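You operate a simulated robot arm through the tools that you are given. There is no shell and no other tool.

You are at the controls of a simulated robot arm. One attempt, no reset.

TASK
Swap the purple tile in the steel clamp for the teal tile.
Fine: gap dial to 0 first; the old tile stands in the wooden tile holder; close the dial to the new number till the white lamp lights; third tile, levers, valves and blue knob stay.

The check looks at the end state, three seconds after you hand in, the way a careful person would. Anything else that was tipped, shoved, dropped, spilled or broken makes it a failure.

THE ROBOT
A 7-joint arm with a fingered hand, fixed in place. Base frame: the origin is at the foot of the arm, x ahead of it, y to its left, z up; the work surface is at about z = 93.4. Readings come in cm, rad, newtons and seconds.
Its first joint turns from -2.601 to 2.601 rad. Payload 3.5 kg.
The TCP is the grasp point between the finger pads, 3 cm short of the fingertips. In the tool frame z runs along the fingers and y along their closing line. Largest opening 10.4 cm; the body of the gripper starts 3.5 cm behind the TCP. The gripper is a hand of 4 fingers: y runs from the thumb to the fingers, the wrist lies at [-1.5, -11, -18.6] in the tool frame, and closing takes about 1.5 s.
Orientation is told as [roll, pitch, yaw] about the base's x, y, z axes, in that order, counted from this pose: with the fingers straight down and the wrist toward the robot, the tool's x, y and z point along [0, 1, 0], [1, 0, 0] and [0, 0, -1] of the base frame.

THE INTERFACE
- The arm moves only by the tool step_arm. Its argument "commands" is a list of rows, each a list of 7 numbers: the shift along the tool's x, y, z in cm, then the turn, a rotation vector about the tool's x, y, z in degrees, then the opening, from 0 (shut) to 1 (fully open). In form: [[x, y, z, wx, wy, wz, gripper], ...]. A call has 1 to 20 rows; each row shifts and turns the commanded pose from where the row before left it, along the tool's axes as they then stand. Rows are played at 5 a second. More than 5 cm and 0.15 rad between two rows, or a gripper value outside its range, and nothing of the call is played. A pose out of reach is approached as far as the arm can. The call stops where the force on the tool passes 50 N (or 10 N more than at its start, if that is more) or the arm is blocked; 0.2 s more then pass. The fingers move at their own pace (about 4.5 cm/s each) and stop on an object; they squeeze with about 32 N. The grip force told is the motor's: it shows also when the fingers shut on nothing. Time passes only in rows, and 0.2 s behind the last, so rows that do not move let the fingers close. The reply holds the time, the measured pose of the TCP, the force on the tool along the base axes, the opening and the grip force, in the units named above and with some noise, with the torque about the TCP (base axes, N m) and any sound that the robot's microphone picked up.
- Cameras (640 x 400 px; columns grow to the right, rows downward): "scene" is fixed at [39.87, 49.96, 154]; the picture's right is [-0.99, -0.13, 0.00], its down [-0.08, 0.65, -0.76] and it looks along [0.10, -0.75, -0.65] (base axes); focal length 291 px, centre (320, 200). "wrist" rides on the gripper at [6.1, -9.2, -13] in the tool frame; the picture's right is [-0.81, 0.27, -0.52], its down [-0.53, -0.71, 0.46] and it looks along [-0.24, 0.64, 0.72] (tool axes); focal length 275 px, centre (320, 200).
- get_image(camera): a new picture of that camera. It takes no simulated time.
- move_column(by): slides the trunk up (or, below 0, down) by that many cm; the arm rides with it, the base frame stays. It gives what a move gives, with no picture.
- set_grasp(shape): the hand has 4 fingers and takes this shape, open, in about a second: jaw (thumb against the fingers, like two jaws); tri (thumb and two fingers); tip (a fingertip pinch); poke (one finger out to press); point (the index stretched); flat (the hand flat); cup (the hand cupped); fist (a fist). The gripper value then closes the fingers along that shape, each until it touches; the sizes above hold for jaw. It gives what a move gives, with no picture.
- probe_pixels(camera, pixels): there is no depth. For up to 12 entries [column, row, z] of the newest picture of that camera ("zoom" is the newest enlarged one), the place [x, y] in the base frame at which the ray of that pixel passes the height z, good to about 0.2 cm. It takes no simulated time.
- zoom(camera, box): a new picture of the part [left, top, right, bottom] of that camera's present view, enlarged. It takes no simulated time.
- finish_job(): hands the job in; it is judged then, once.

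Open the gripper and draw the arm clear of the work before you hand the job in, unless the task says otherwise.

The tools are called after "Request:" as name(argument=value, ...) on one line, values as JSON. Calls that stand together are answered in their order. step_arm: Moves the arm, as the interface text tells. Its arguments: {"type":"object","properties":{"commands":{"type":"array"}},"required":["commands"]} The other tools are called the same way: move_column (by) slides the trunk up or down; set_grasp (shape) gives the hand a shape; get_image (camera) takes a picture; probe_pixels (camera, pixels) gives the place at which the rays of pixels pass given heights; zoom (camera, box) takes an enlarged picture of a part of a camera's view; finish_job () hands the job in.

At the start:

```text
time_s: 0.0
ee_pos: [17.84, -76.62, 119.11]
tool_rot: [-0.016, -0.004, -0.002]
ft_force: [-15.9, -610.1, 181.2]
ft_torque: [96.91, 16.27, 63.34]
opening: 10.37
finger_force: 0.1
shape: jaw
trunk travel left (down, up): [-55.0, 16.0]
```

scene: 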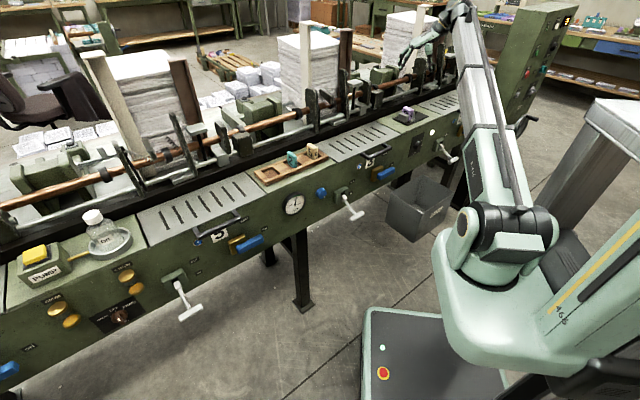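
wrist: 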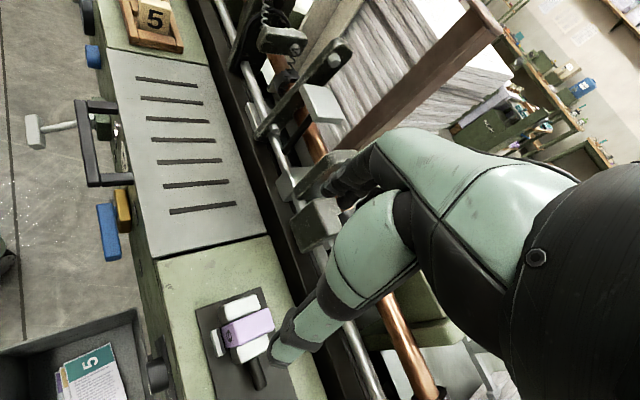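

I start by looking closely; the scene picture shows the clamp near (405,115), the tile holder near (290,165), and the starting force is oddly large (-610 N in y). I take enlarged views before moving anything.

Request:
zoom(camera="scene", box=[370, 80, 470, 142])

Request:
zoom(camera="scene", box=[240, 130, 360, 205])

Request:
zoom(camera="wrist", box=[140, 230, 340, 400])

Request:
zoom(camera="scene", box=[380, 0, 480, 90])

```text
6.40 times, centred on (420, 111) of scene
```

zoom: 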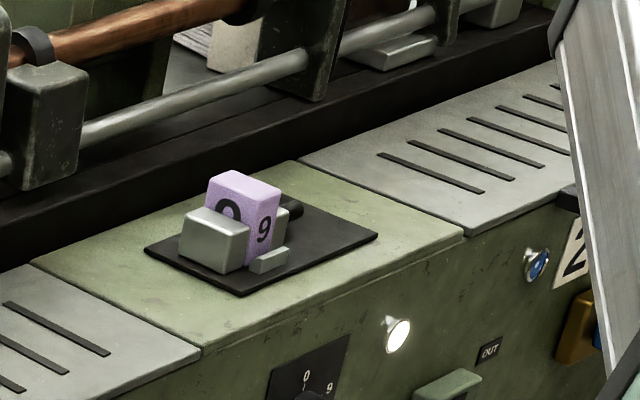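

```text
5.33 times, centred on (300, 168) of scene
```

zoom: 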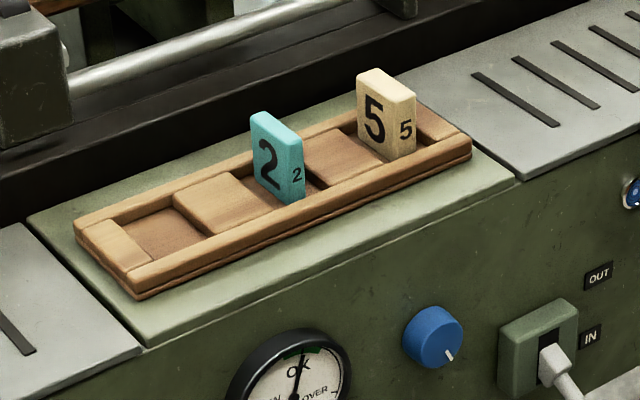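

```text
2.35 times, centred on (240, 315) of wrist
```

zoom: 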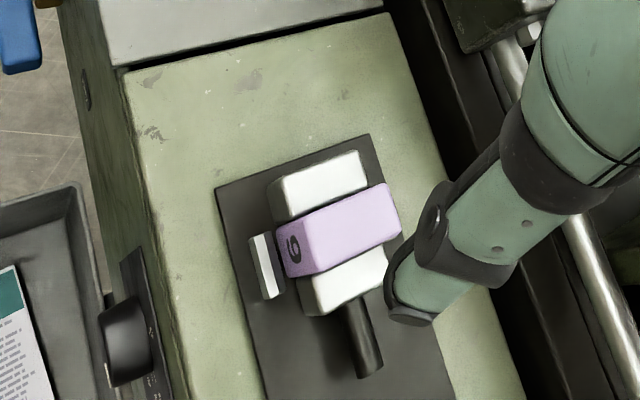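

```text
4.44 times, centred on (430, 45) of scene
```

zoom: 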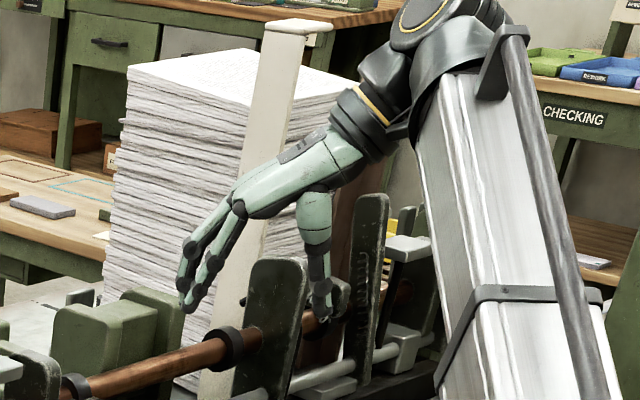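

The purple "9" tile sits in the clamp at about scene (408,113), teal "2" at (291,158), tan "5" at (313,151). Now I look at the dial, lamp and levers on the front face below the clamp.

Request:
zoom(camera="scene", box=[385, 115, 475, 185])

Request:
zoom(camera="scene", box=[330, 100, 480, 220])

Request:
zoom(camera="wrist", box=[0, 0, 220, 260])

Request:
zoom(camera="wrist", box=[100, 300, 300, 400])

```text
5.71 times, centred on (430, 150) of scene
```

zoom: 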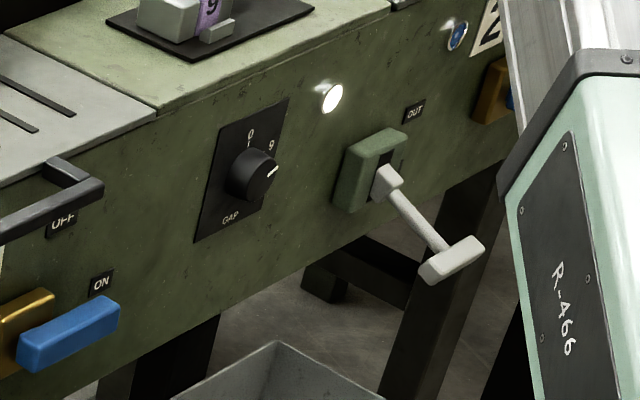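

```text
3.33 times, centred on (405, 160) of scene
```

zoom: 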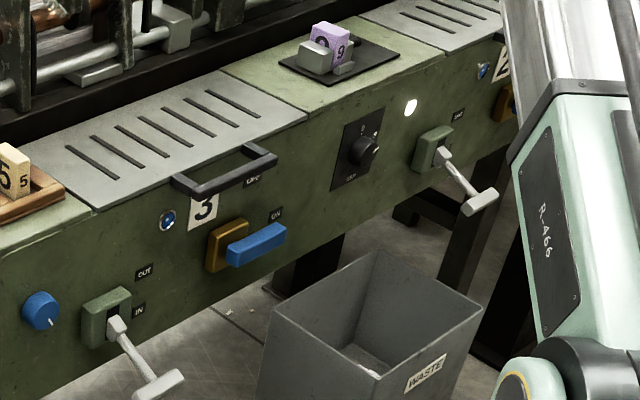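

```text
1.54 times, centred on (110, 130) of wrist
```

zoom: 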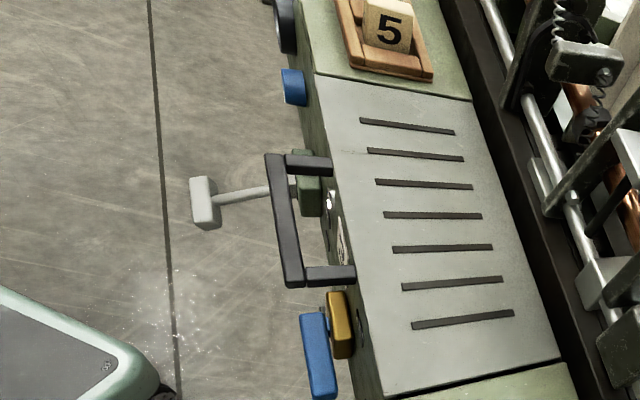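

```text
3.20 times, centred on (200, 350) of wrist
```

zoom: 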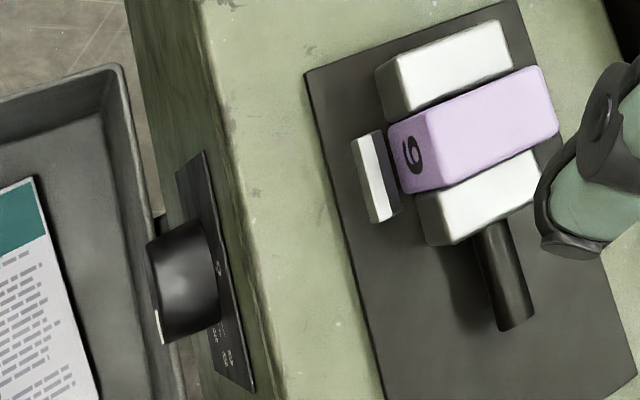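

The gap dial (scene ~ (418,150)) has its pointer toward the 9 and the white lamp beside it is lit. I zoom tighter on the dial and probe key points for coordinates.

Request:
zoom(camera="scene", box=[408, 128, 448, 160])

Request:
probe_pixels(camera="scene", pixels=[[393, 119, 93.4], [408, 126, 93.4], [429, 117, 93.4], [415, 106, 93.4], [373, 122, 93.4], [402, 134, 93.4], [443, 117, 93.4], [418, 105, 93.4]])

Request:
probe_pixels(camera="wrist", pixels=[[194, 307, 93.4], [255, 285, 93.4], [220, 355, 93.4], [264, 325, 98], [248, 343, 98], [240, 310, 97]])

```text
12.50 times, centred on (428, 144) of scene
```

zoom: 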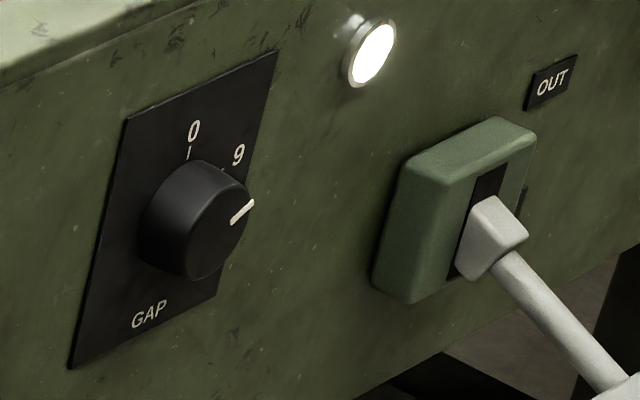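

```text
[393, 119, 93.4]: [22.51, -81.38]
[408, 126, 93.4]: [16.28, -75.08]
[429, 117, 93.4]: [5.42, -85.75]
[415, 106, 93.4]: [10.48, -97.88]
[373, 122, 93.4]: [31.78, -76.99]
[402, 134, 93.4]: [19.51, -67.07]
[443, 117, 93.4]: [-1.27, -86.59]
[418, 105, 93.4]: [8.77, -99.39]
```

```text
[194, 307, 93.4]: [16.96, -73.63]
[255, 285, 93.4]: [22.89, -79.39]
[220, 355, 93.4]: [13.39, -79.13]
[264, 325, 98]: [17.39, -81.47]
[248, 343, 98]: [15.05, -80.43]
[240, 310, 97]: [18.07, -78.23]
```

The dial's 0 is at the top with 9 about 70° clockwise, so other numbers are likely hidden further round. I play one motionless row to see whether that starting force is real or a transient.

Request:
step_arm(commands=[[0, 0, 0, 0, 0, 0, 1]])

```text
time_s: 0.4
ee_pos: [17.99, -76.75, 119.24]
tool_rot: [-0.015, -0.003, -0.004]
ft_force: [-40.0, -532.6, 281.2]
ft_torque: [94.09, 23.23, 57.4]
opening: 10.35
finger_force: 0.0
shape: jaw
trunk travel left (down, up): [-55.0, 16.0]
```

The force stays large (about 530 N in -y, 280 N in +z) and its line of action passes through the wrist, not the fingers. I look at the present view, then try a small lift to see whether it eases.

Request:
get_image(camera="wrist")

Request:
zoom(camera="scene", box=[360, 0, 560, 120])

Request:
step_arm(commands=[[0, 0, -0.5, 0, 0, 0, 1], [0, 0, -0.5, 0, 0, 0, 1]])

```text
taken
```

wrist: 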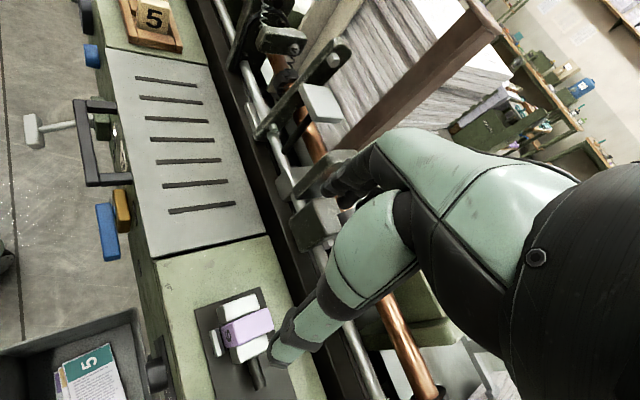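

```text
3.20 times, centred on (460, 60) of scene
```

zoom: 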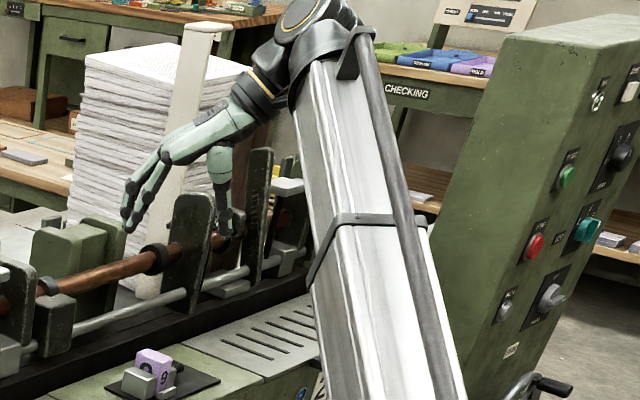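

```text
time_s: 1.0
ee_pos: [17.93, -77.02, 120.15]
tool_rot: [-0.028, -0.004, -0.004]
ft_force: [-22.3, -566.4, 176.0]
ft_torque: [90.26, 14.95, 59.58]
opening: 10.35
finger_force: 0.0
shape: jaw
trunk travel left (down, up): [-55.0, 16.0]
```

The arm moves freely, so this is apparently a standing load at the wrist rather than a blockage. I take a fresh enlarged wrist view of the clamp to measure it.

Request:
zoom(camera="wrist", box=[130, 260, 330, 385])

Request:
zoom(camera="scene", box=[390, 100, 430, 125])

```text
3.20 times, centred on (230, 322) of wrist
```

zoom: 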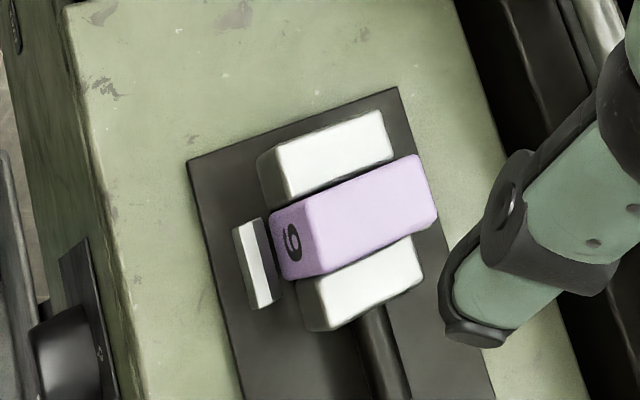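

```text
16.00 times, centred on (410, 112) of scene
```

zoom: 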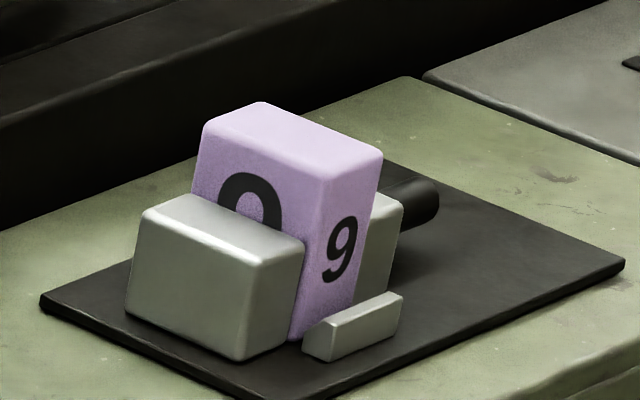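

I triangulate the tile top and jaw corners: scene zoom corners (205,122),(258,102),(383,152),(328,180) against wrist zoom (418,155),(437,215),(318,274),(303,207). A fresh wrist picture first so the probes match.

Request:
get_image(camera="wrist")

Request:
probe_pixels(camera="zoom", pixels=[[205, 122, 98], [205, 122, 100], [258, 102, 98], [258, 102, 100], [383, 152, 98], [383, 152, 100], [328, 180, 98], [328, 180, 100], [41, 300, 94], [238, 398, 94], [625, 260, 94], [240, 360, 94]])

Request:
probe_pixels(camera="wrist", pixels=[[260.6, 307.9, 98], [260.6, 307.9, 100], [266.6, 326.7, 98], [266.6, 326.7, 100], [229.4, 345.1, 98], [229.4, 345.1, 100], [224.7, 324.2, 98], [224.7, 324.2, 100], [188.8, 309.5, 94], [254, 287, 94]])

```text
taken
```

wrist: 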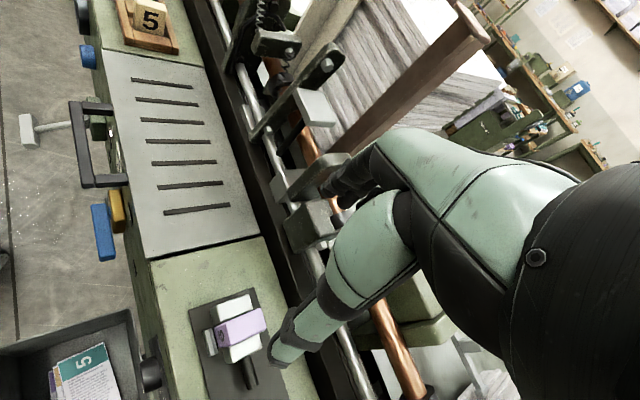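

```text
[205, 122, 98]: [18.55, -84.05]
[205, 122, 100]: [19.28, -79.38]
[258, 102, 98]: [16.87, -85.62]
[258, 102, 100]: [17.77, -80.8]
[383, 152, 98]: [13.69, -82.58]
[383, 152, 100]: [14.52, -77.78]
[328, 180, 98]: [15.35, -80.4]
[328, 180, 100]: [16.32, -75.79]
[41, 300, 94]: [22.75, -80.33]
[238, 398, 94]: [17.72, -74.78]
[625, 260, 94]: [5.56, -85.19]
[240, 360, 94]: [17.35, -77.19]
```

```text
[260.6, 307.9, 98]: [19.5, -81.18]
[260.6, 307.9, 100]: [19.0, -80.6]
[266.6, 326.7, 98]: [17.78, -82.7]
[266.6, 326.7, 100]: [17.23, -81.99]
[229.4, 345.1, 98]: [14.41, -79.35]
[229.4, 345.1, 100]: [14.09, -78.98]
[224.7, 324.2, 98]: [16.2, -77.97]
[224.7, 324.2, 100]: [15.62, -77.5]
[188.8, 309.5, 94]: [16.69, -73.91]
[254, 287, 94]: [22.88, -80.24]
```

The tile top is at z≈99.4, centred near (16.7,-79.95), about 4.5 cm deep by 2.2 cm thick, machine axes rotated about 45°. Now I measure the holder and machine front edge in the scene picture.

Request:
zoom(camera="scene", box=[250, 138, 334, 190])

Request:
probe_pixels(camera="scene", pixels=[[265.3, 186.4, 93.4], [328.5, 159.6, 93.4], [401.7, 134.1, 93.4], [442.7, 115.7, 93.4], [374.7, 121.2, 93.4], [416.1, 104.8, 93.4], [267, 195, 93.4], [336.5, 163, 93.4], [148, 247, 93.4]])

```text
7.62 times, centred on (292, 164) of scene
```

zoom: 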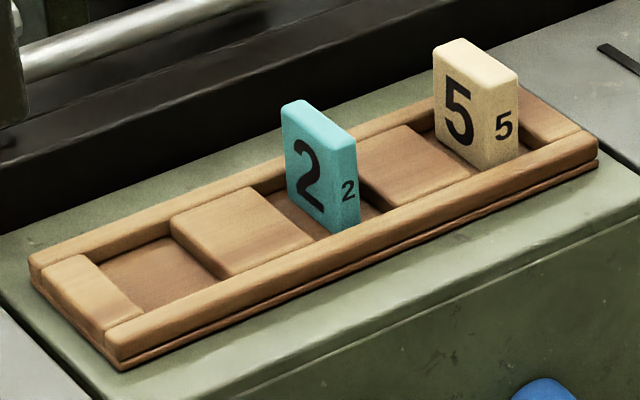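

```text
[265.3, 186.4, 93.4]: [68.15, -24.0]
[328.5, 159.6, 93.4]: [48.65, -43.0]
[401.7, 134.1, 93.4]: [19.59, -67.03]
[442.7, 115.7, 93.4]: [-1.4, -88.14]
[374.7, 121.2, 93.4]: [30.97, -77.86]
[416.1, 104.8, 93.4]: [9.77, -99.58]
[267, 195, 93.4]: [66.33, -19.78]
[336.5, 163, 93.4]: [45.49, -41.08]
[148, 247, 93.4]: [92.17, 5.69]
```

The machine edge runs at exactly 45°, front edge 61.2 cm from the base axis. Next I locate the dial, lamp, lever and waste bin rim from both cameras.

Request:
probe_pixels(camera="scene", pixels=[[416.2, 144.6, 84], [416.2, 144.6, 87], [416.2, 144.6, 90], [432.2, 132.2, 86], [432.2, 132.2, 90], [421.5, 175, 50], [421.5, 175, 70], [390, 194.5, 50], [390, 194.5, 70], [453.6, 193.6, 50], [453.6, 193.6, 70], [442, 151, 85]])

Request:
probe_pixels(camera="wrist", pixels=[[150, 372, 86], [150, 372, 90], [140, 390, 86], [128, 310, 50], [128, 310, 70], [160, 372, 86], [160, 372, 90]])

Request:
zoom(camera="wrist", box=[60, 270, 220, 400])

```text
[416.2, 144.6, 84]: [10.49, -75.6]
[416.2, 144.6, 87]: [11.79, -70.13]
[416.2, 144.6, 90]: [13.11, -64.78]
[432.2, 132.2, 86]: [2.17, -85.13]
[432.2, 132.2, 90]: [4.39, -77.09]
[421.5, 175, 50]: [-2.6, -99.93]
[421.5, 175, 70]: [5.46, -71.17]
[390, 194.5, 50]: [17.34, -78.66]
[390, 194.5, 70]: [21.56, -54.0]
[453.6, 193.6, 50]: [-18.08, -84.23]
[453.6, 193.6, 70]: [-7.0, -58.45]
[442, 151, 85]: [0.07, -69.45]
```

```text
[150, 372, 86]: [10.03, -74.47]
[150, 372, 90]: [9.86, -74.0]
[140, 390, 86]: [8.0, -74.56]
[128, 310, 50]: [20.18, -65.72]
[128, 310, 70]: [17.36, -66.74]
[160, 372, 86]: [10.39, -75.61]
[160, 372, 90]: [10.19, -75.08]
```

```text
3.08 times, centred on (140, 335) of wrist
```

zoom: 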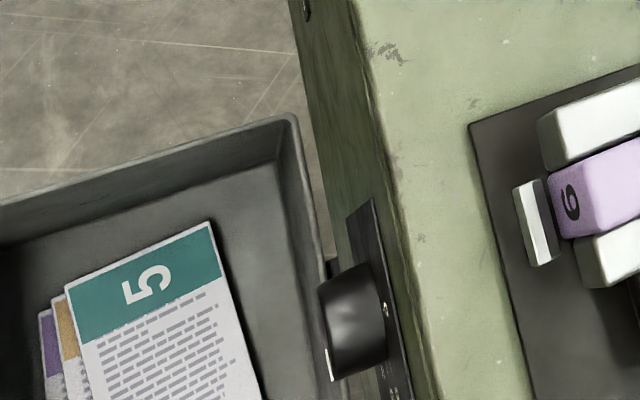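

The dial axis is near z≈84 at U≈-46 (along the machine), bin rim is lower at z≈60. I turn the hand 45° about the vertical so its closing line squares with the machine, rising a little as it turns, and watch the force.

Request:
step_arm(commands=[[0, 0, -1, 0, 0, 7.5, 1], [0, 0, -1, 0, 0, 7.5, 1], [0, 0, -1, 0, 0, 7.5, 1], [0, 0, -1, 0, 0, 7.5, 1], [0, 0, -1, 0, 0, 7.5, 1], [0, 0, -1, 0, 0, 7.5, 1]])

```text
time_s: 1.3
ee_pos: [17.81, -76.71, 120.36]
tool_rot: [-0.032, -0.002, -0.008]
ft_force: [-47.5, -498.4, 281.9]
ft_torque: [89.64, 22.14, 54.14]
opening: 10.38
finger_force: 0.0
shape: jaw
trunk travel left (down, up): [-55.0, 16.0]
stopped in row 1: the force on the tool passed its limit at 620 N (the readings are from after the stop); the commanded pose is now the measured one
```

The load is real contact at the wrist, and it hovers around 500–620 N, pushing in -y and +z — most likely the hand folded against the arm's own forearm, which slopes up to it in the scene picture. Raising the trunk lets the arm take a more open posture, so I raise it some.

Request:
move_column(by=6)

Request:
get_image(camera="scene")

```text
time_s: 2.3
ee_pos: [17.78, -76.77, 126.42]
tool_rot: [-0.035, -0.002, -0.01]
ft_force: [-2.9, -469.0, 214.5]
ft_torque: [80.49, 21.34, 47.73]
opening: 10.35
finger_force: 0.1
shape: jaw
trunk travel left (down, up): [-61.0, 10.0]
```

```text
taken
```

scene: 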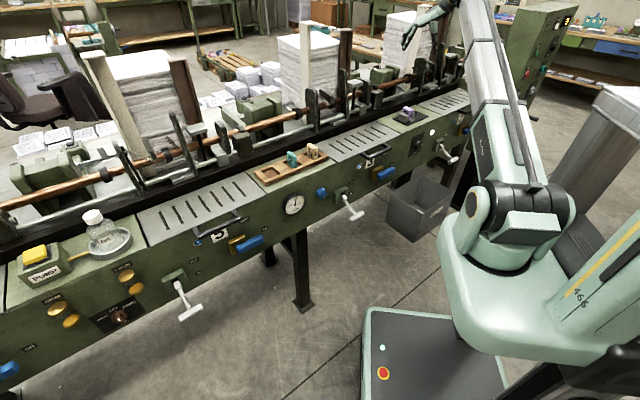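

The load rode along with the trunk, so it is the hand pressing on the arm's own forearm. With the trunk up 6, I lower the hand in small steps and check that the force falls.

Request:
step_arm(commands=[[0, 0, 1, 0, 0, 0, 1], [0, 0, 1, 0, 0, 0, 1], [0, 0, 1, 0, 0, 0, 1], [0, 0, 1, 0, 0, 0, 1]])

```text
time_s: 3.3
ee_pos: [17.81, -77.05, 122.48]
tool_rot: [-0.035, 0.001, -0.011]
ft_force: [20.0, -29.5, 22.9]
ft_torque: [5.87, 5.0, 1.5]
opening: 10.35
finger_force: 0.0
shape: jaw
trunk travel left (down, up): [-61.0, 10.0]
```

That worked: the force dropped to about 40 N. I raise the trunk its remaining 10 cm and lower the hand correspondingly for more freedom.

Request:
move_column(by=9.5)

Request:
step_arm(commands=[[0, 0, 1, 0, 0, 0, 1], [0, 0, 1.5, 0, 0, 0, 1], [0, 0, 1.5, 0, 0, 0, 1], [0, 0, 1.5, 0, 0, 0, 1], [0, 0, 1.5, 0, 0, 0, 1]])

Request:
get_image(camera="scene")

```text
time_s: 3.9
ee_pos: [17.76, -77.04, 125.39]
tool_rot: [-0.034, -0.002, -0.008]
ft_force: [-1.8, -38.2, 19.0]
ft_torque: [6.79, 1.69, 4.14]
opening: 10.39
finger_force: 0.0
shape: jaw
trunk travel left (down, up): [-63.9, 7.1]
stopped: the force on the tool passed its limit at 53 N (the readings are from after the stop); the commanded pose is now the measured one
```

```text
time_s: 5.1
ee_pos: [17.65, -77.23, 118.3]
tool_rot: [-0.035, -0.002, -0.007]
ft_force: [0.8, 0.2, -0.1]
ft_torque: [0.01, -0.02, 0.01]
opening: 10.35
finger_force: 0.1
shape: jaw
trunk travel left (down, up): [-63.9, 7.1]
```

```text
taken
```

scene: 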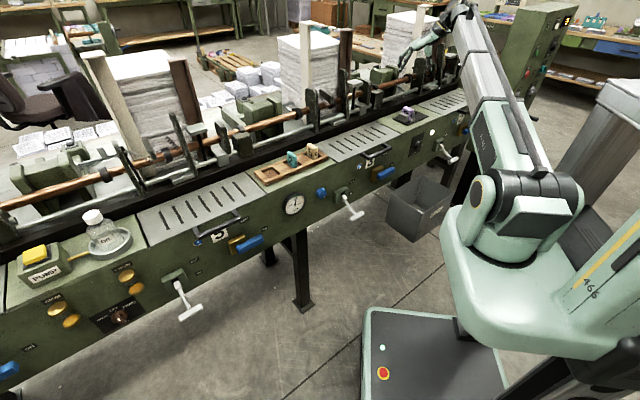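

The force is now zero, so the arm is free. I raise the trunk another 7 cm, then straighten the 2° roll and turn the hand 45° to square with the machine.

Request:
move_column(by=7)

Request:
step_arm(commands=[[0, 0, 0.5, 0, 2, 0, 1], [0, 0, 0.5, 0, 0, 7.5, 1], [0, 0, 0.5, 0, 0, 7.5, 1], [0, 0, 0.5, 0, 0, 7.5, 1], [0, 0, 0.5, 0, 0, 7.5, 1], [0, 0, 0.5, 0, 0, 7.5, 1], [0, 0, 0.5, 0, 0, 7.5, 1]])

Request:
get_image(camera="scene")

Request:
get_image(camera="wrist")

```text
time_s: 6.2
ee_pos: [17.7, -77.25, 125.33]
tool_rot: [-0.035, -0.002, -0.006]
ft_force: [0.0, -0.3, 0.1]
ft_torque: [0.04, 0.01, -0.01]
opening: 10.38
finger_force: 0.1
shape: jaw
trunk travel left (down, up): [-70.9, 0.1]
```

```text
time_s: 7.8
ee_pos: [17.76, -77.11, 121.87]
tool_rot: [0.003, -0.003, -0.795]
ft_force: [-0.1, 0.5, 0.1]
ft_torque: [0.01, -0.03, 0.0]
opening: 10.4
finger_force: 0.1
shape: jaw
trunk travel left (down, up): [-70.9, 0.1]
```

```text
taken
```

scene: 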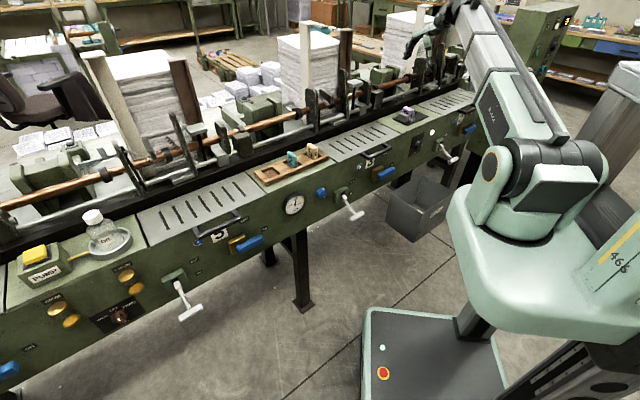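

```text
taken
```

wrist: 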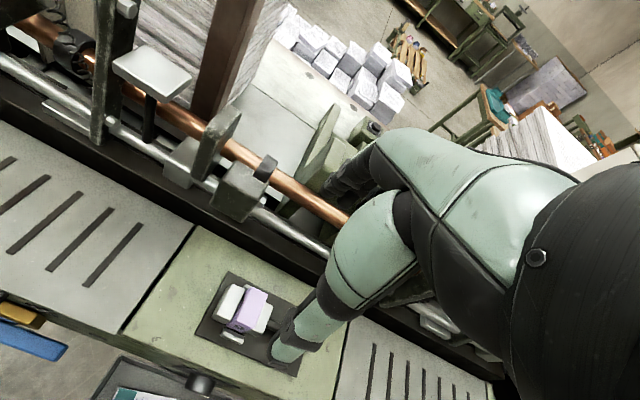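

The hand is square with the machine now (yaw -0.795) with zero force. I look closely at the hand's shape from the scene camera before approaching the dial.

Request:
zoom(camera="scene", box=[390, 0, 480, 80])

Request:
zoom(camera="wrist", box=[180, 260, 340, 400])

```text
5.00 times, centred on (435, 40) of scene
```

zoom: 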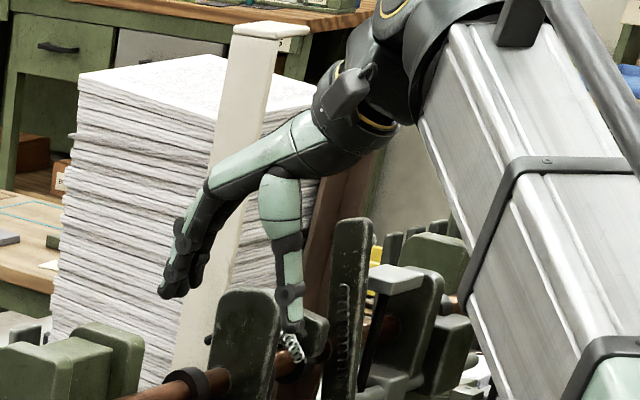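

```text
2.86 times, centred on (260, 330) of wrist
```

zoom: 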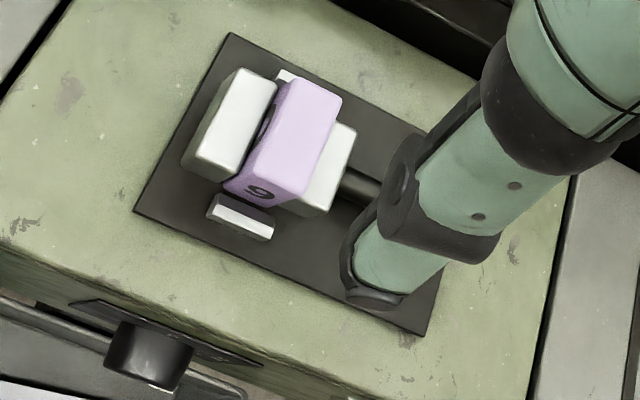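

The hand is a thumb opposite three fingers; the clamp also shows a low stop bar at the tile's back. I retreat toward the robot about 17 cm and 4 cm sideways so that I can later pitch the fingers up horizontal in front of the dial.

Request:
step_arm(commands=[[-0.8, -3.4, 0, 0, 0, 0, 1], [-0.8, -3.4, 0, 0, 0, 0, 1], [-0.8, -3.4, 0, 0, 0, 0, 1], [-0.8, -3.4, 0, 0, 0, 0, 1], [-0.8, -3.4, 0, 0, 0, 0, 1]])

Request:
get_image(camera="scene")

```text
time_s: 9.0
ee_pos: [2.82, -67.96, 121.82]
tool_rot: [0.001, -0.001, -0.792]
ft_force: [0.3, 0.8, 0.2]
ft_torque: [0.01, -0.03, 0.02]
opening: 10.39
finger_force: 0.1
shape: jaw
trunk travel left (down, up): [-70.9, 0.1]
```

```text
taken
```

scene: 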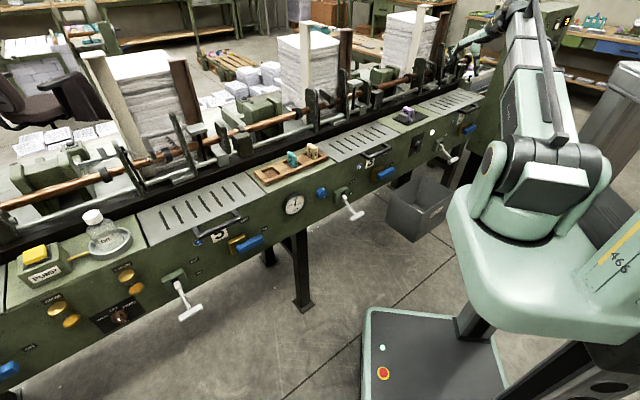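

At (2.8,-68) with zero force and free space around. I pitch the fingers up toward the machine by 45° about the tool's x first, checking that the arm follows.

Request:
step_arm(commands=[[0, 0, 0, -7.5, 0, 0, 1], [0, 0, 0, -7.5, 0, 0, 1], [0, 0, 0, -7.5, 0, 0, 1], [0, 0, 0, -7.5, 0, 0, 1], [0, 0, 0, -7.5, 0, 0, 1], [0, 0, 0, -7.5, 0, 0, 1], [0, 0, 0, 0, 0, 0, 1]])

Request:
get_image(camera="scene")

Request:
get_image(camera="wrist")

```text
time_s: 10.6
ee_pos: [2.96, -67.89, 121.79]
tool_rot: [0.003, -0.787, -0.794]
ft_force: [-0.2, -0.7, 0.1]
ft_torque: [-0.01, -0.01, -0.01]
opening: 10.4
finger_force: 0.1
shape: jaw
trunk travel left (down, up): [-70.9, 0.1]
```

```text
taken
```

scene: 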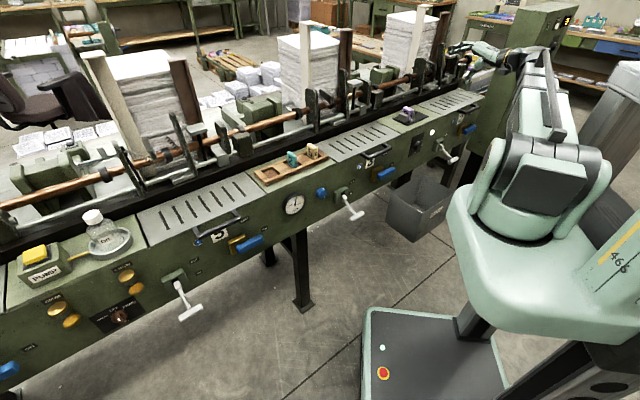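

```text
taken
```

wrist: 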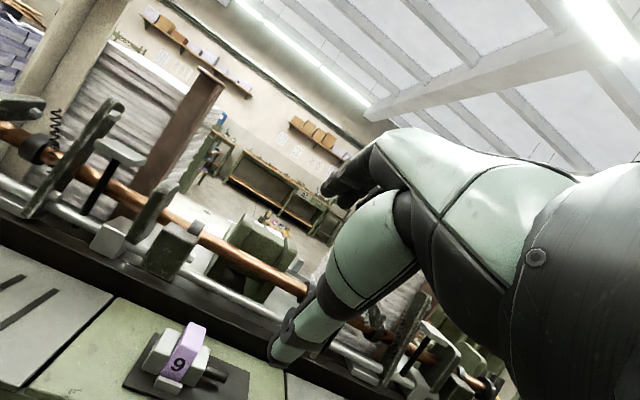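

The pitch works with no contact. Before lowering toward the dial I check where the OUT lever's handle and the drawer handle stand relative to the dial.

Request:
zoom(camera="scene", box=[380, 110, 480, 180])

Request:
probe_pixels(camera="scene", pixels=[[438.8, 144.7, 76], [438.8, 144.7, 80], [438.8, 144.7, 84], [452.8, 160.5, 70], [452.8, 160.5, 75], [452.8, 160.5, 80], [391.5, 146.5, 80], [391.5, 146.5, 85], [391.5, 146.5, 90], [418, 200, 60]])

```text
5.71 times, centred on (430, 145) of scene
```

zoom: 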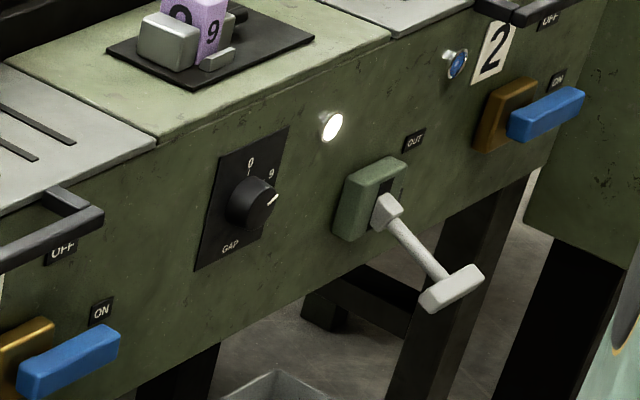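

```text
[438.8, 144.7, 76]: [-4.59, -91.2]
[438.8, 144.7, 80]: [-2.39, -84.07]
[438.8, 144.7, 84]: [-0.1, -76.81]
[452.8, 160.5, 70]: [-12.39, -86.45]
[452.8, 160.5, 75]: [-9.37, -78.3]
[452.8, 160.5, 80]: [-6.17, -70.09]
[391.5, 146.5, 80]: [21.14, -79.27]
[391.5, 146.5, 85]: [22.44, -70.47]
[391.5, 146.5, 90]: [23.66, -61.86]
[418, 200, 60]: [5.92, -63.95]
```

The lever's T-handle is near U≈-61, N≈48, z≈75 — to the right of the dial — while the left side is clear for ~19 cm. So I'll keep the wrist on the left/below: finish the pitch to horizontal now, then roll.

Request:
step_arm(commands=[[0, 0, 0, -7.5, 0, 0, 1], [0, 0, 0, -7.5, 0, 0, 1], [0, 0, 0, -7.5, 0, 0, 1], [0, 0, 0, -7.5, 0, 0, 1], [0, 0, 0, -7.5, 0, 0, 1], [0, 0, 0, -7.5, 0, 0, 1], [0, 0, 0, 0, 0, 0, 1]])

Request:
get_image(camera="scene")

```text
time_s: 12.2
ee_pos: [2.93, -68.01, 121.83]
tool_rot: [2.853, -1.57, 2.636]
ft_force: [0.1, -0.6, 0.3]
ft_torque: [0.01, -0.01, 0.0]
opening: 10.35
finger_force: 0.1
shape: jaw
trunk travel left (down, up): [-70.9, 0.1]
```

```text
taken
```

scene: 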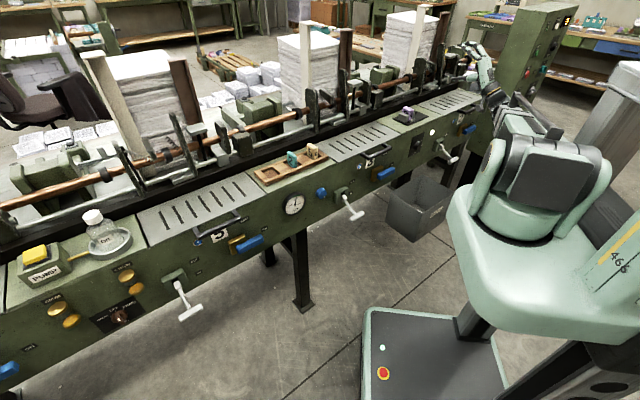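

Horizontal now (pitch -1.57), no contact. I roll the hand +70° about its own axis so that its closing line lies along the pointer direction with the wrist on the left.

Request:
step_arm(commands=[[0, 0, 0, 0, 0, 7, 1], [0, 0, 0, 0, 0, 7, 1], [0, 0, 0, 0, 0, 7, 1], [0, 0, 0, 0, 0, 7, 1], [0, 0, 0, 0, 0, 7, 1], [0, 0, 0, 0, 0, 7, 1], [0, 0, 0, 0, 0, 7, 1], [0, 0, 0, 0, 0, 7, 1], [0, 0, 0, 0, 0, 7, 1], [0, 0, 0, 0, 0, 7, 1], [0, 0, 0, 0, 0, 0, 1]])

Request:
get_image(camera="scene")

Request:
get_image(camera="wrist")

```text
time_s: 14.6
ee_pos: [2.91, -67.97, 121.92]
tool_rot: [1.57, -0.347, -2.364]
ft_force: [0.7, -0.8, 0.1]
ft_torque: [0.01, -0.02, -0.03]
opening: 10.34
finger_force: 0.0
shape: jaw
trunk travel left (down, up): [-70.9, 0.1]
```

```text
taken
```

scene: 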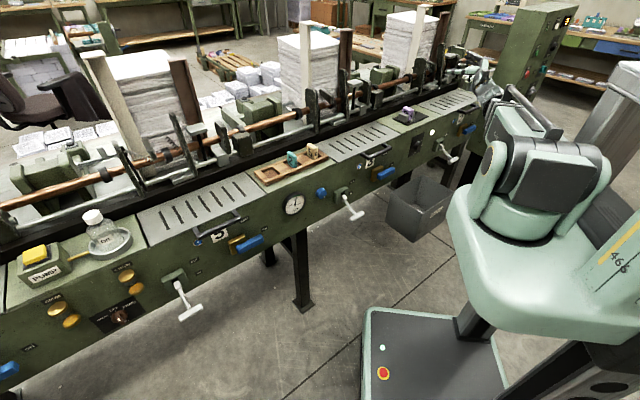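

```text
taken
```

wrist: 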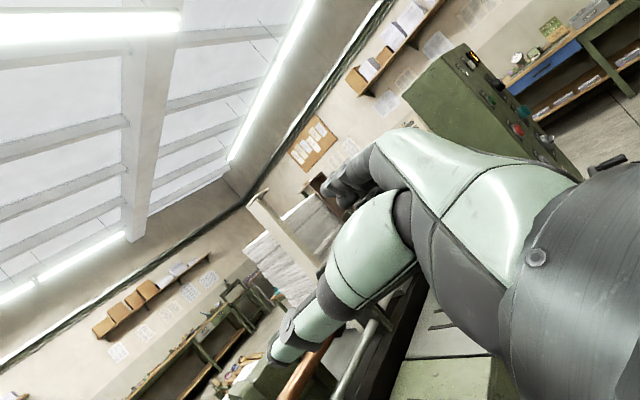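

Orientation is as planned (closing line about 70° clockwise from up). I lower the trunk 30 cm, staying about 8 cm in front of the machine face.

Request:
move_column(by=-30)

Request:
get_image(camera="wrist")

Request:
get_image(camera="scene")

```text
time_s: 17.6
ee_pos: [3.03, -67.98, 91.88]
tool_rot: [1.571, -0.348, -2.363]
ft_force: [-0.4, 0.8, 0.9]
ft_torque: [-0.02, 0.0, -0.04]
opening: 10.37
finger_force: 0.1
shape: jaw
trunk travel left (down, up): [-40.9, 30.1]
```

```text
taken
```

wrist: 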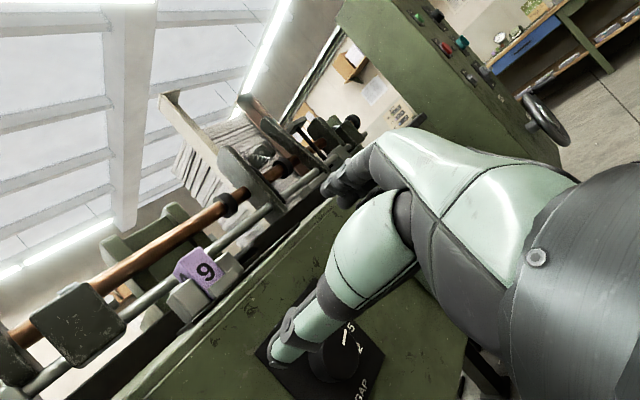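

```text
taken
```

scene: 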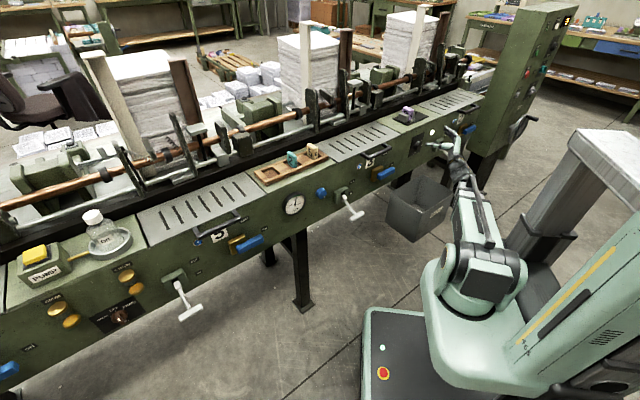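

The wrist view now shows the dial with more labels near (350,335). I zoom in on it.

Request:
zoom(camera="wrist", box=[250, 280, 400, 400])

Request:
zoom(camera="scene", box=[390, 100, 490, 180])

```text
3.33 times, centred on (325, 340) of wrist
```

zoom: 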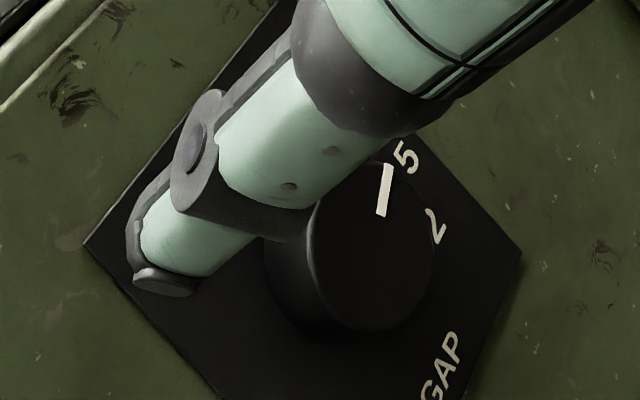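

```text
5.00 times, centred on (440, 140) of scene
```

zoom: 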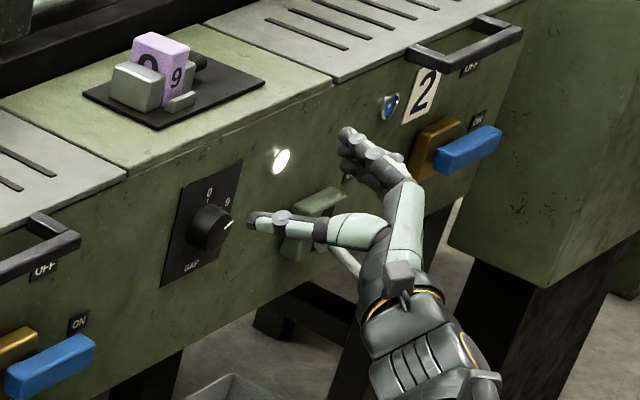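

The labels run 0, 9, 5, 2 clockwise; the pointer is on 9. I verify the knob's position from the wrist view (front-face centre near (340,358.6)) before lowering further.

Request:
probe_pixels(camera="wrist", pixels=[[340, 358.6, 82], [340, 358.6, 84], [340, 358.6, 86], [254.5, 353.5, 84], [385, 358.6, 84]])

Request:
zoom(camera="scene", box=[405, 125, 435, 160])

```text
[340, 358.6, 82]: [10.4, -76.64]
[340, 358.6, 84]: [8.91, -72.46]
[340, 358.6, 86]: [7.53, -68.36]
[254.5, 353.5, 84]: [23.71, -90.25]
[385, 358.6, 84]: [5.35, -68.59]
```

```text
11.43 times, centred on (420, 142) of scene
```

zoom: 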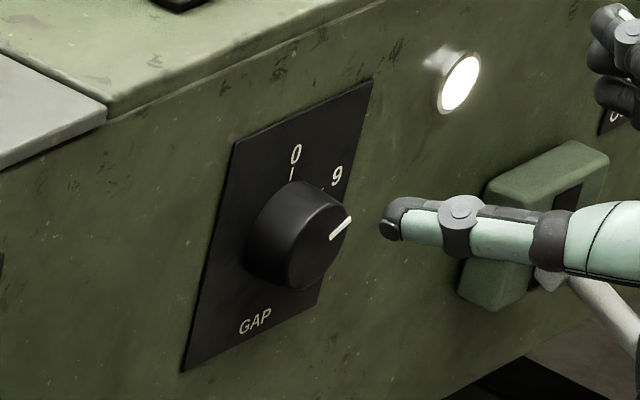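

Both views agree on the knob axis near U≈-45.5…-46, z≈84, front face at N≈58. I lower the trunk 7.9 cm to bring the hand level with the knob.

Request:
move_column(by=-7.9)

Request:
get_image(camera="wrist")

Request:
zoom(camera="wrist", box=[220, 200, 420, 360])

Request:
zoom(camera="scene", box=[395, 110, 495, 190])

```text
time_s: 18.7
ee_pos: [2.99, -68.02, 84.0]
tool_rot: [1.57, -0.35, -2.365]
ft_force: [-0.8, 0.1, 0.7]
ft_torque: [0.04, 0.04, 0.0]
opening: 10.38
finger_force: 0.0
shape: jaw
trunk travel left (down, up): [-33.0, 38.0]
```

```text
taken
```

wrist: 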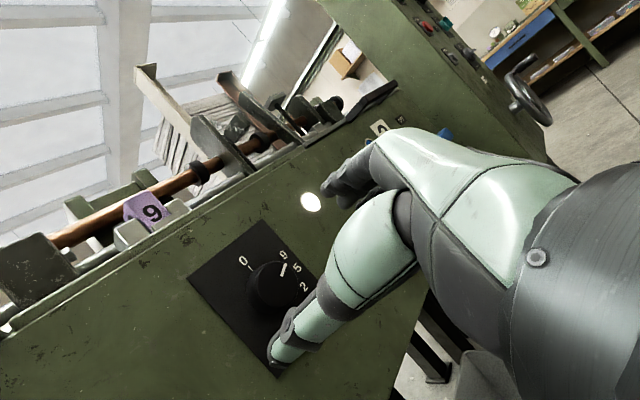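

```text
2.50 times, centred on (320, 280) of wrist
```

zoom: 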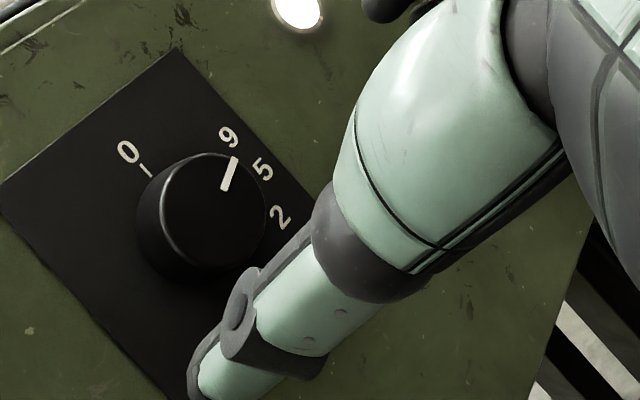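

```text
5.00 times, centred on (445, 150) of scene
```

zoom: 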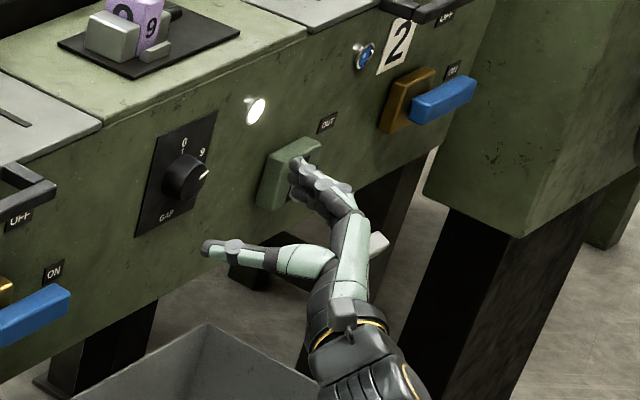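

The wrist view shows 0, 9, 5, 2 in order around the knob. I triangulate the dial plate's top corners from both cameras to settle the knob axis precisely.

Request:
probe_pixels(camera="scene", pixels=[[412.4, 137.0, 86], [412.4, 137.0, 90], [424.6, 131.5, 86], [424.6, 131.5, 90], [430.8, 132.2, 86], [430.8, 132.2, 90]])

Request:
probe_pixels(camera="wrist", pixels=[[192, 274, 86], [192, 274, 90], [262.8, 219.2, 86], [262.8, 219.2, 90], [311, 202, 86], [311, 202, 90], [276.8, 284.8, 83], [276.8, 284.8, 85]])

Request:
zoom(camera="wrist", box=[180, 200, 340, 340])

```text
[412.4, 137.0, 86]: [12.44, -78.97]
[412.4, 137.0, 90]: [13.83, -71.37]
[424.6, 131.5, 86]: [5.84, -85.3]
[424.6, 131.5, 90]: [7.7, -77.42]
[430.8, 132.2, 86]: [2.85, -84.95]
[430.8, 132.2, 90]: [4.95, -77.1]
```

```text
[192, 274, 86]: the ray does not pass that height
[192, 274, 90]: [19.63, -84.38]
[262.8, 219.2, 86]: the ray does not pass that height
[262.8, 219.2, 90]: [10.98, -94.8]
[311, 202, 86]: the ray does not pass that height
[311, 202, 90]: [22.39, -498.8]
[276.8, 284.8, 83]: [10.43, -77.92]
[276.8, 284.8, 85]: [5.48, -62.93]
```

```text
2.86 times, centred on (260, 270) of wrist
```

zoom: 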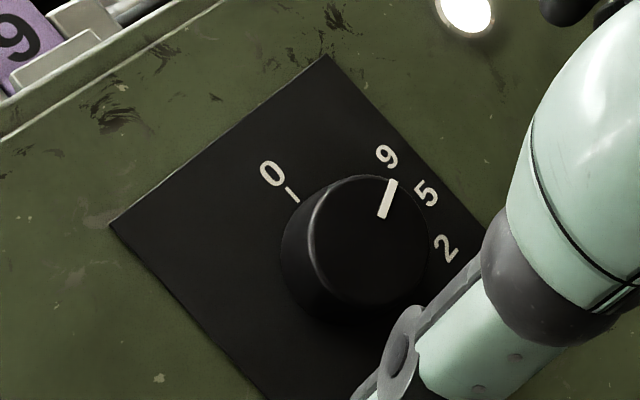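

Solving the wrist rays on the panel plane gives the knob axis near U≈-45.8, z≈83.5 with labels at about 68° (9), 97° (5) and 127° (2). I nudge the hand onto that axis and advance about 7 cm so the finger pads straddle the knob, tips short of the plate.

Request:
step_arm(commands=[[-0.33, -0.26, 0, 0, 0, 0, 1], [0, 0, 1.5, 0, 0, 0, 1], [0, 0, 1.5, 0, 0, 0, 1], [0, 0, 1.5, 0, 0, 0, 1], [0, 0, 1.0, 0, 0, 0, 1], [0, 0, 0.8, 0, 0, 0, 1], [0, 0, 0, 0, 0, 0, 1]])

Request:
get_image(camera="wrist")

Request:
zoom(camera="scene", box=[395, 110, 475, 170])

```text
time_s: 20.3
ee_pos: [7.35, -72.47, 83.49]
tool_rot: [1.571, -0.348, -2.363]
ft_force: [0.7, -0.2, 0.1]
ft_torque: [0.0, -0.01, 0.02]
opening: 10.37
finger_force: 0.0
shape: jaw
trunk travel left (down, up): [-33.0, 38.0]
```

```text
taken
```

wrist: 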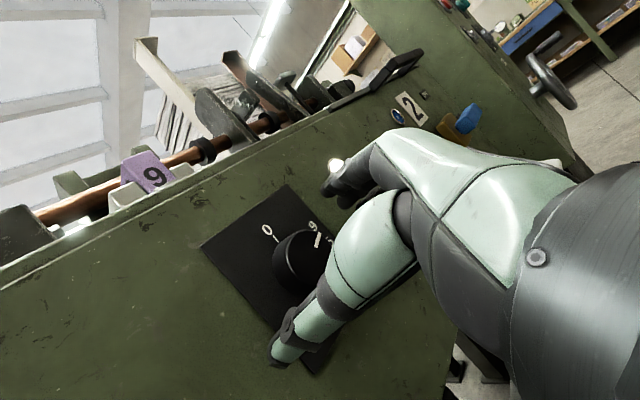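

```text
6.67 times, centred on (435, 140) of scene
```

zoom: 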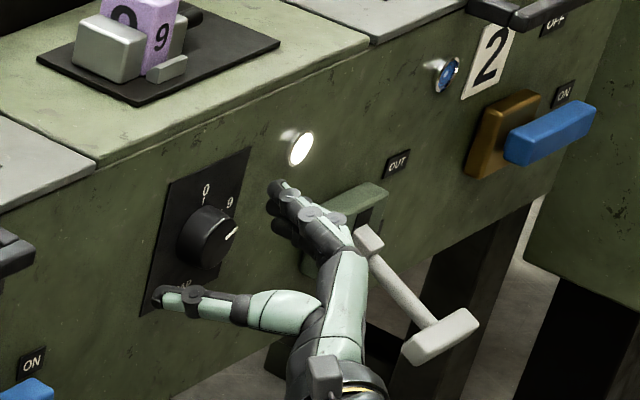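

The thumb tip (scene zoom (160,297)) and fingers (275,190) straddle the knob (210,237) evenly. I advance 0.8 cm more and close on the knob.

Request:
step_arm(commands=[[0, 0, 0.8, 0, 0, 0, 1], [0, 0, 0, 0, 0, 0, 0.6], [0, 0, 0, 0, 0, 0, 0.3], [0, 0, 0, 0, 0, 0, 0], [0, 0, 0, 0, 0, 0, 0], [0, 0, 0, 0, 0, 0, 0], [0, 0, 0, 0, 0, 0, 0], [0, 0, 0, 0, 0, 0, 0], [0, 0, 0, 0, 0, 0, 0]])

Request:
get_image(camera="wrist")

Request:
zoom(camera="scene", box=[395, 110, 475, 170])

```text
time_s: 22.3
ee_pos: [7.97, -73.0, 83.51]
tool_rot: [1.571, -0.348, -2.363]
ft_force: [2.6, 4.2, -2.1]
ft_torque: [0.05, 0.01, 0.11]
opening: 3.23
finger_force: 31.8
shape: jaw
trunk travel left (down, up): [-33.0, 38.0]
```

```text
taken
```

wrist: 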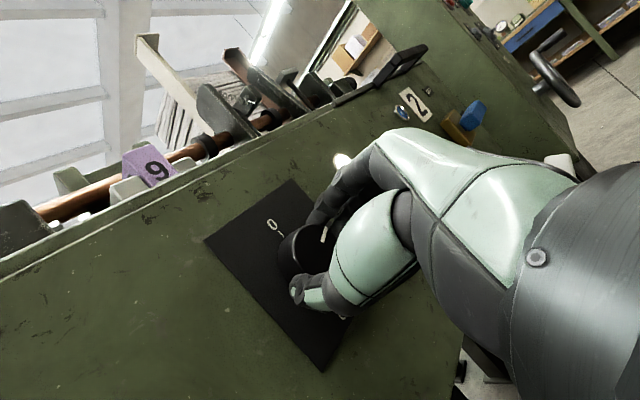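

```text
6.67 times, centred on (435, 140) of scene
```

zoom: 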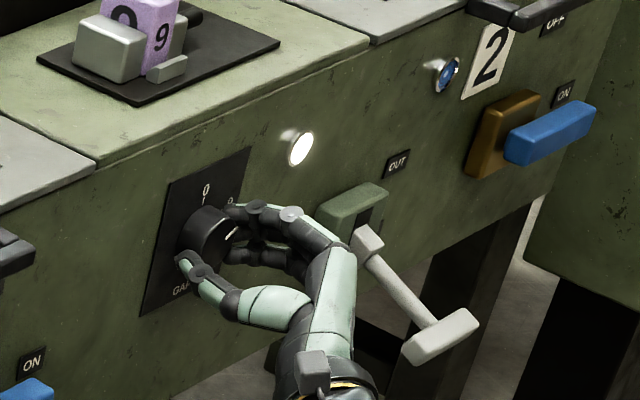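

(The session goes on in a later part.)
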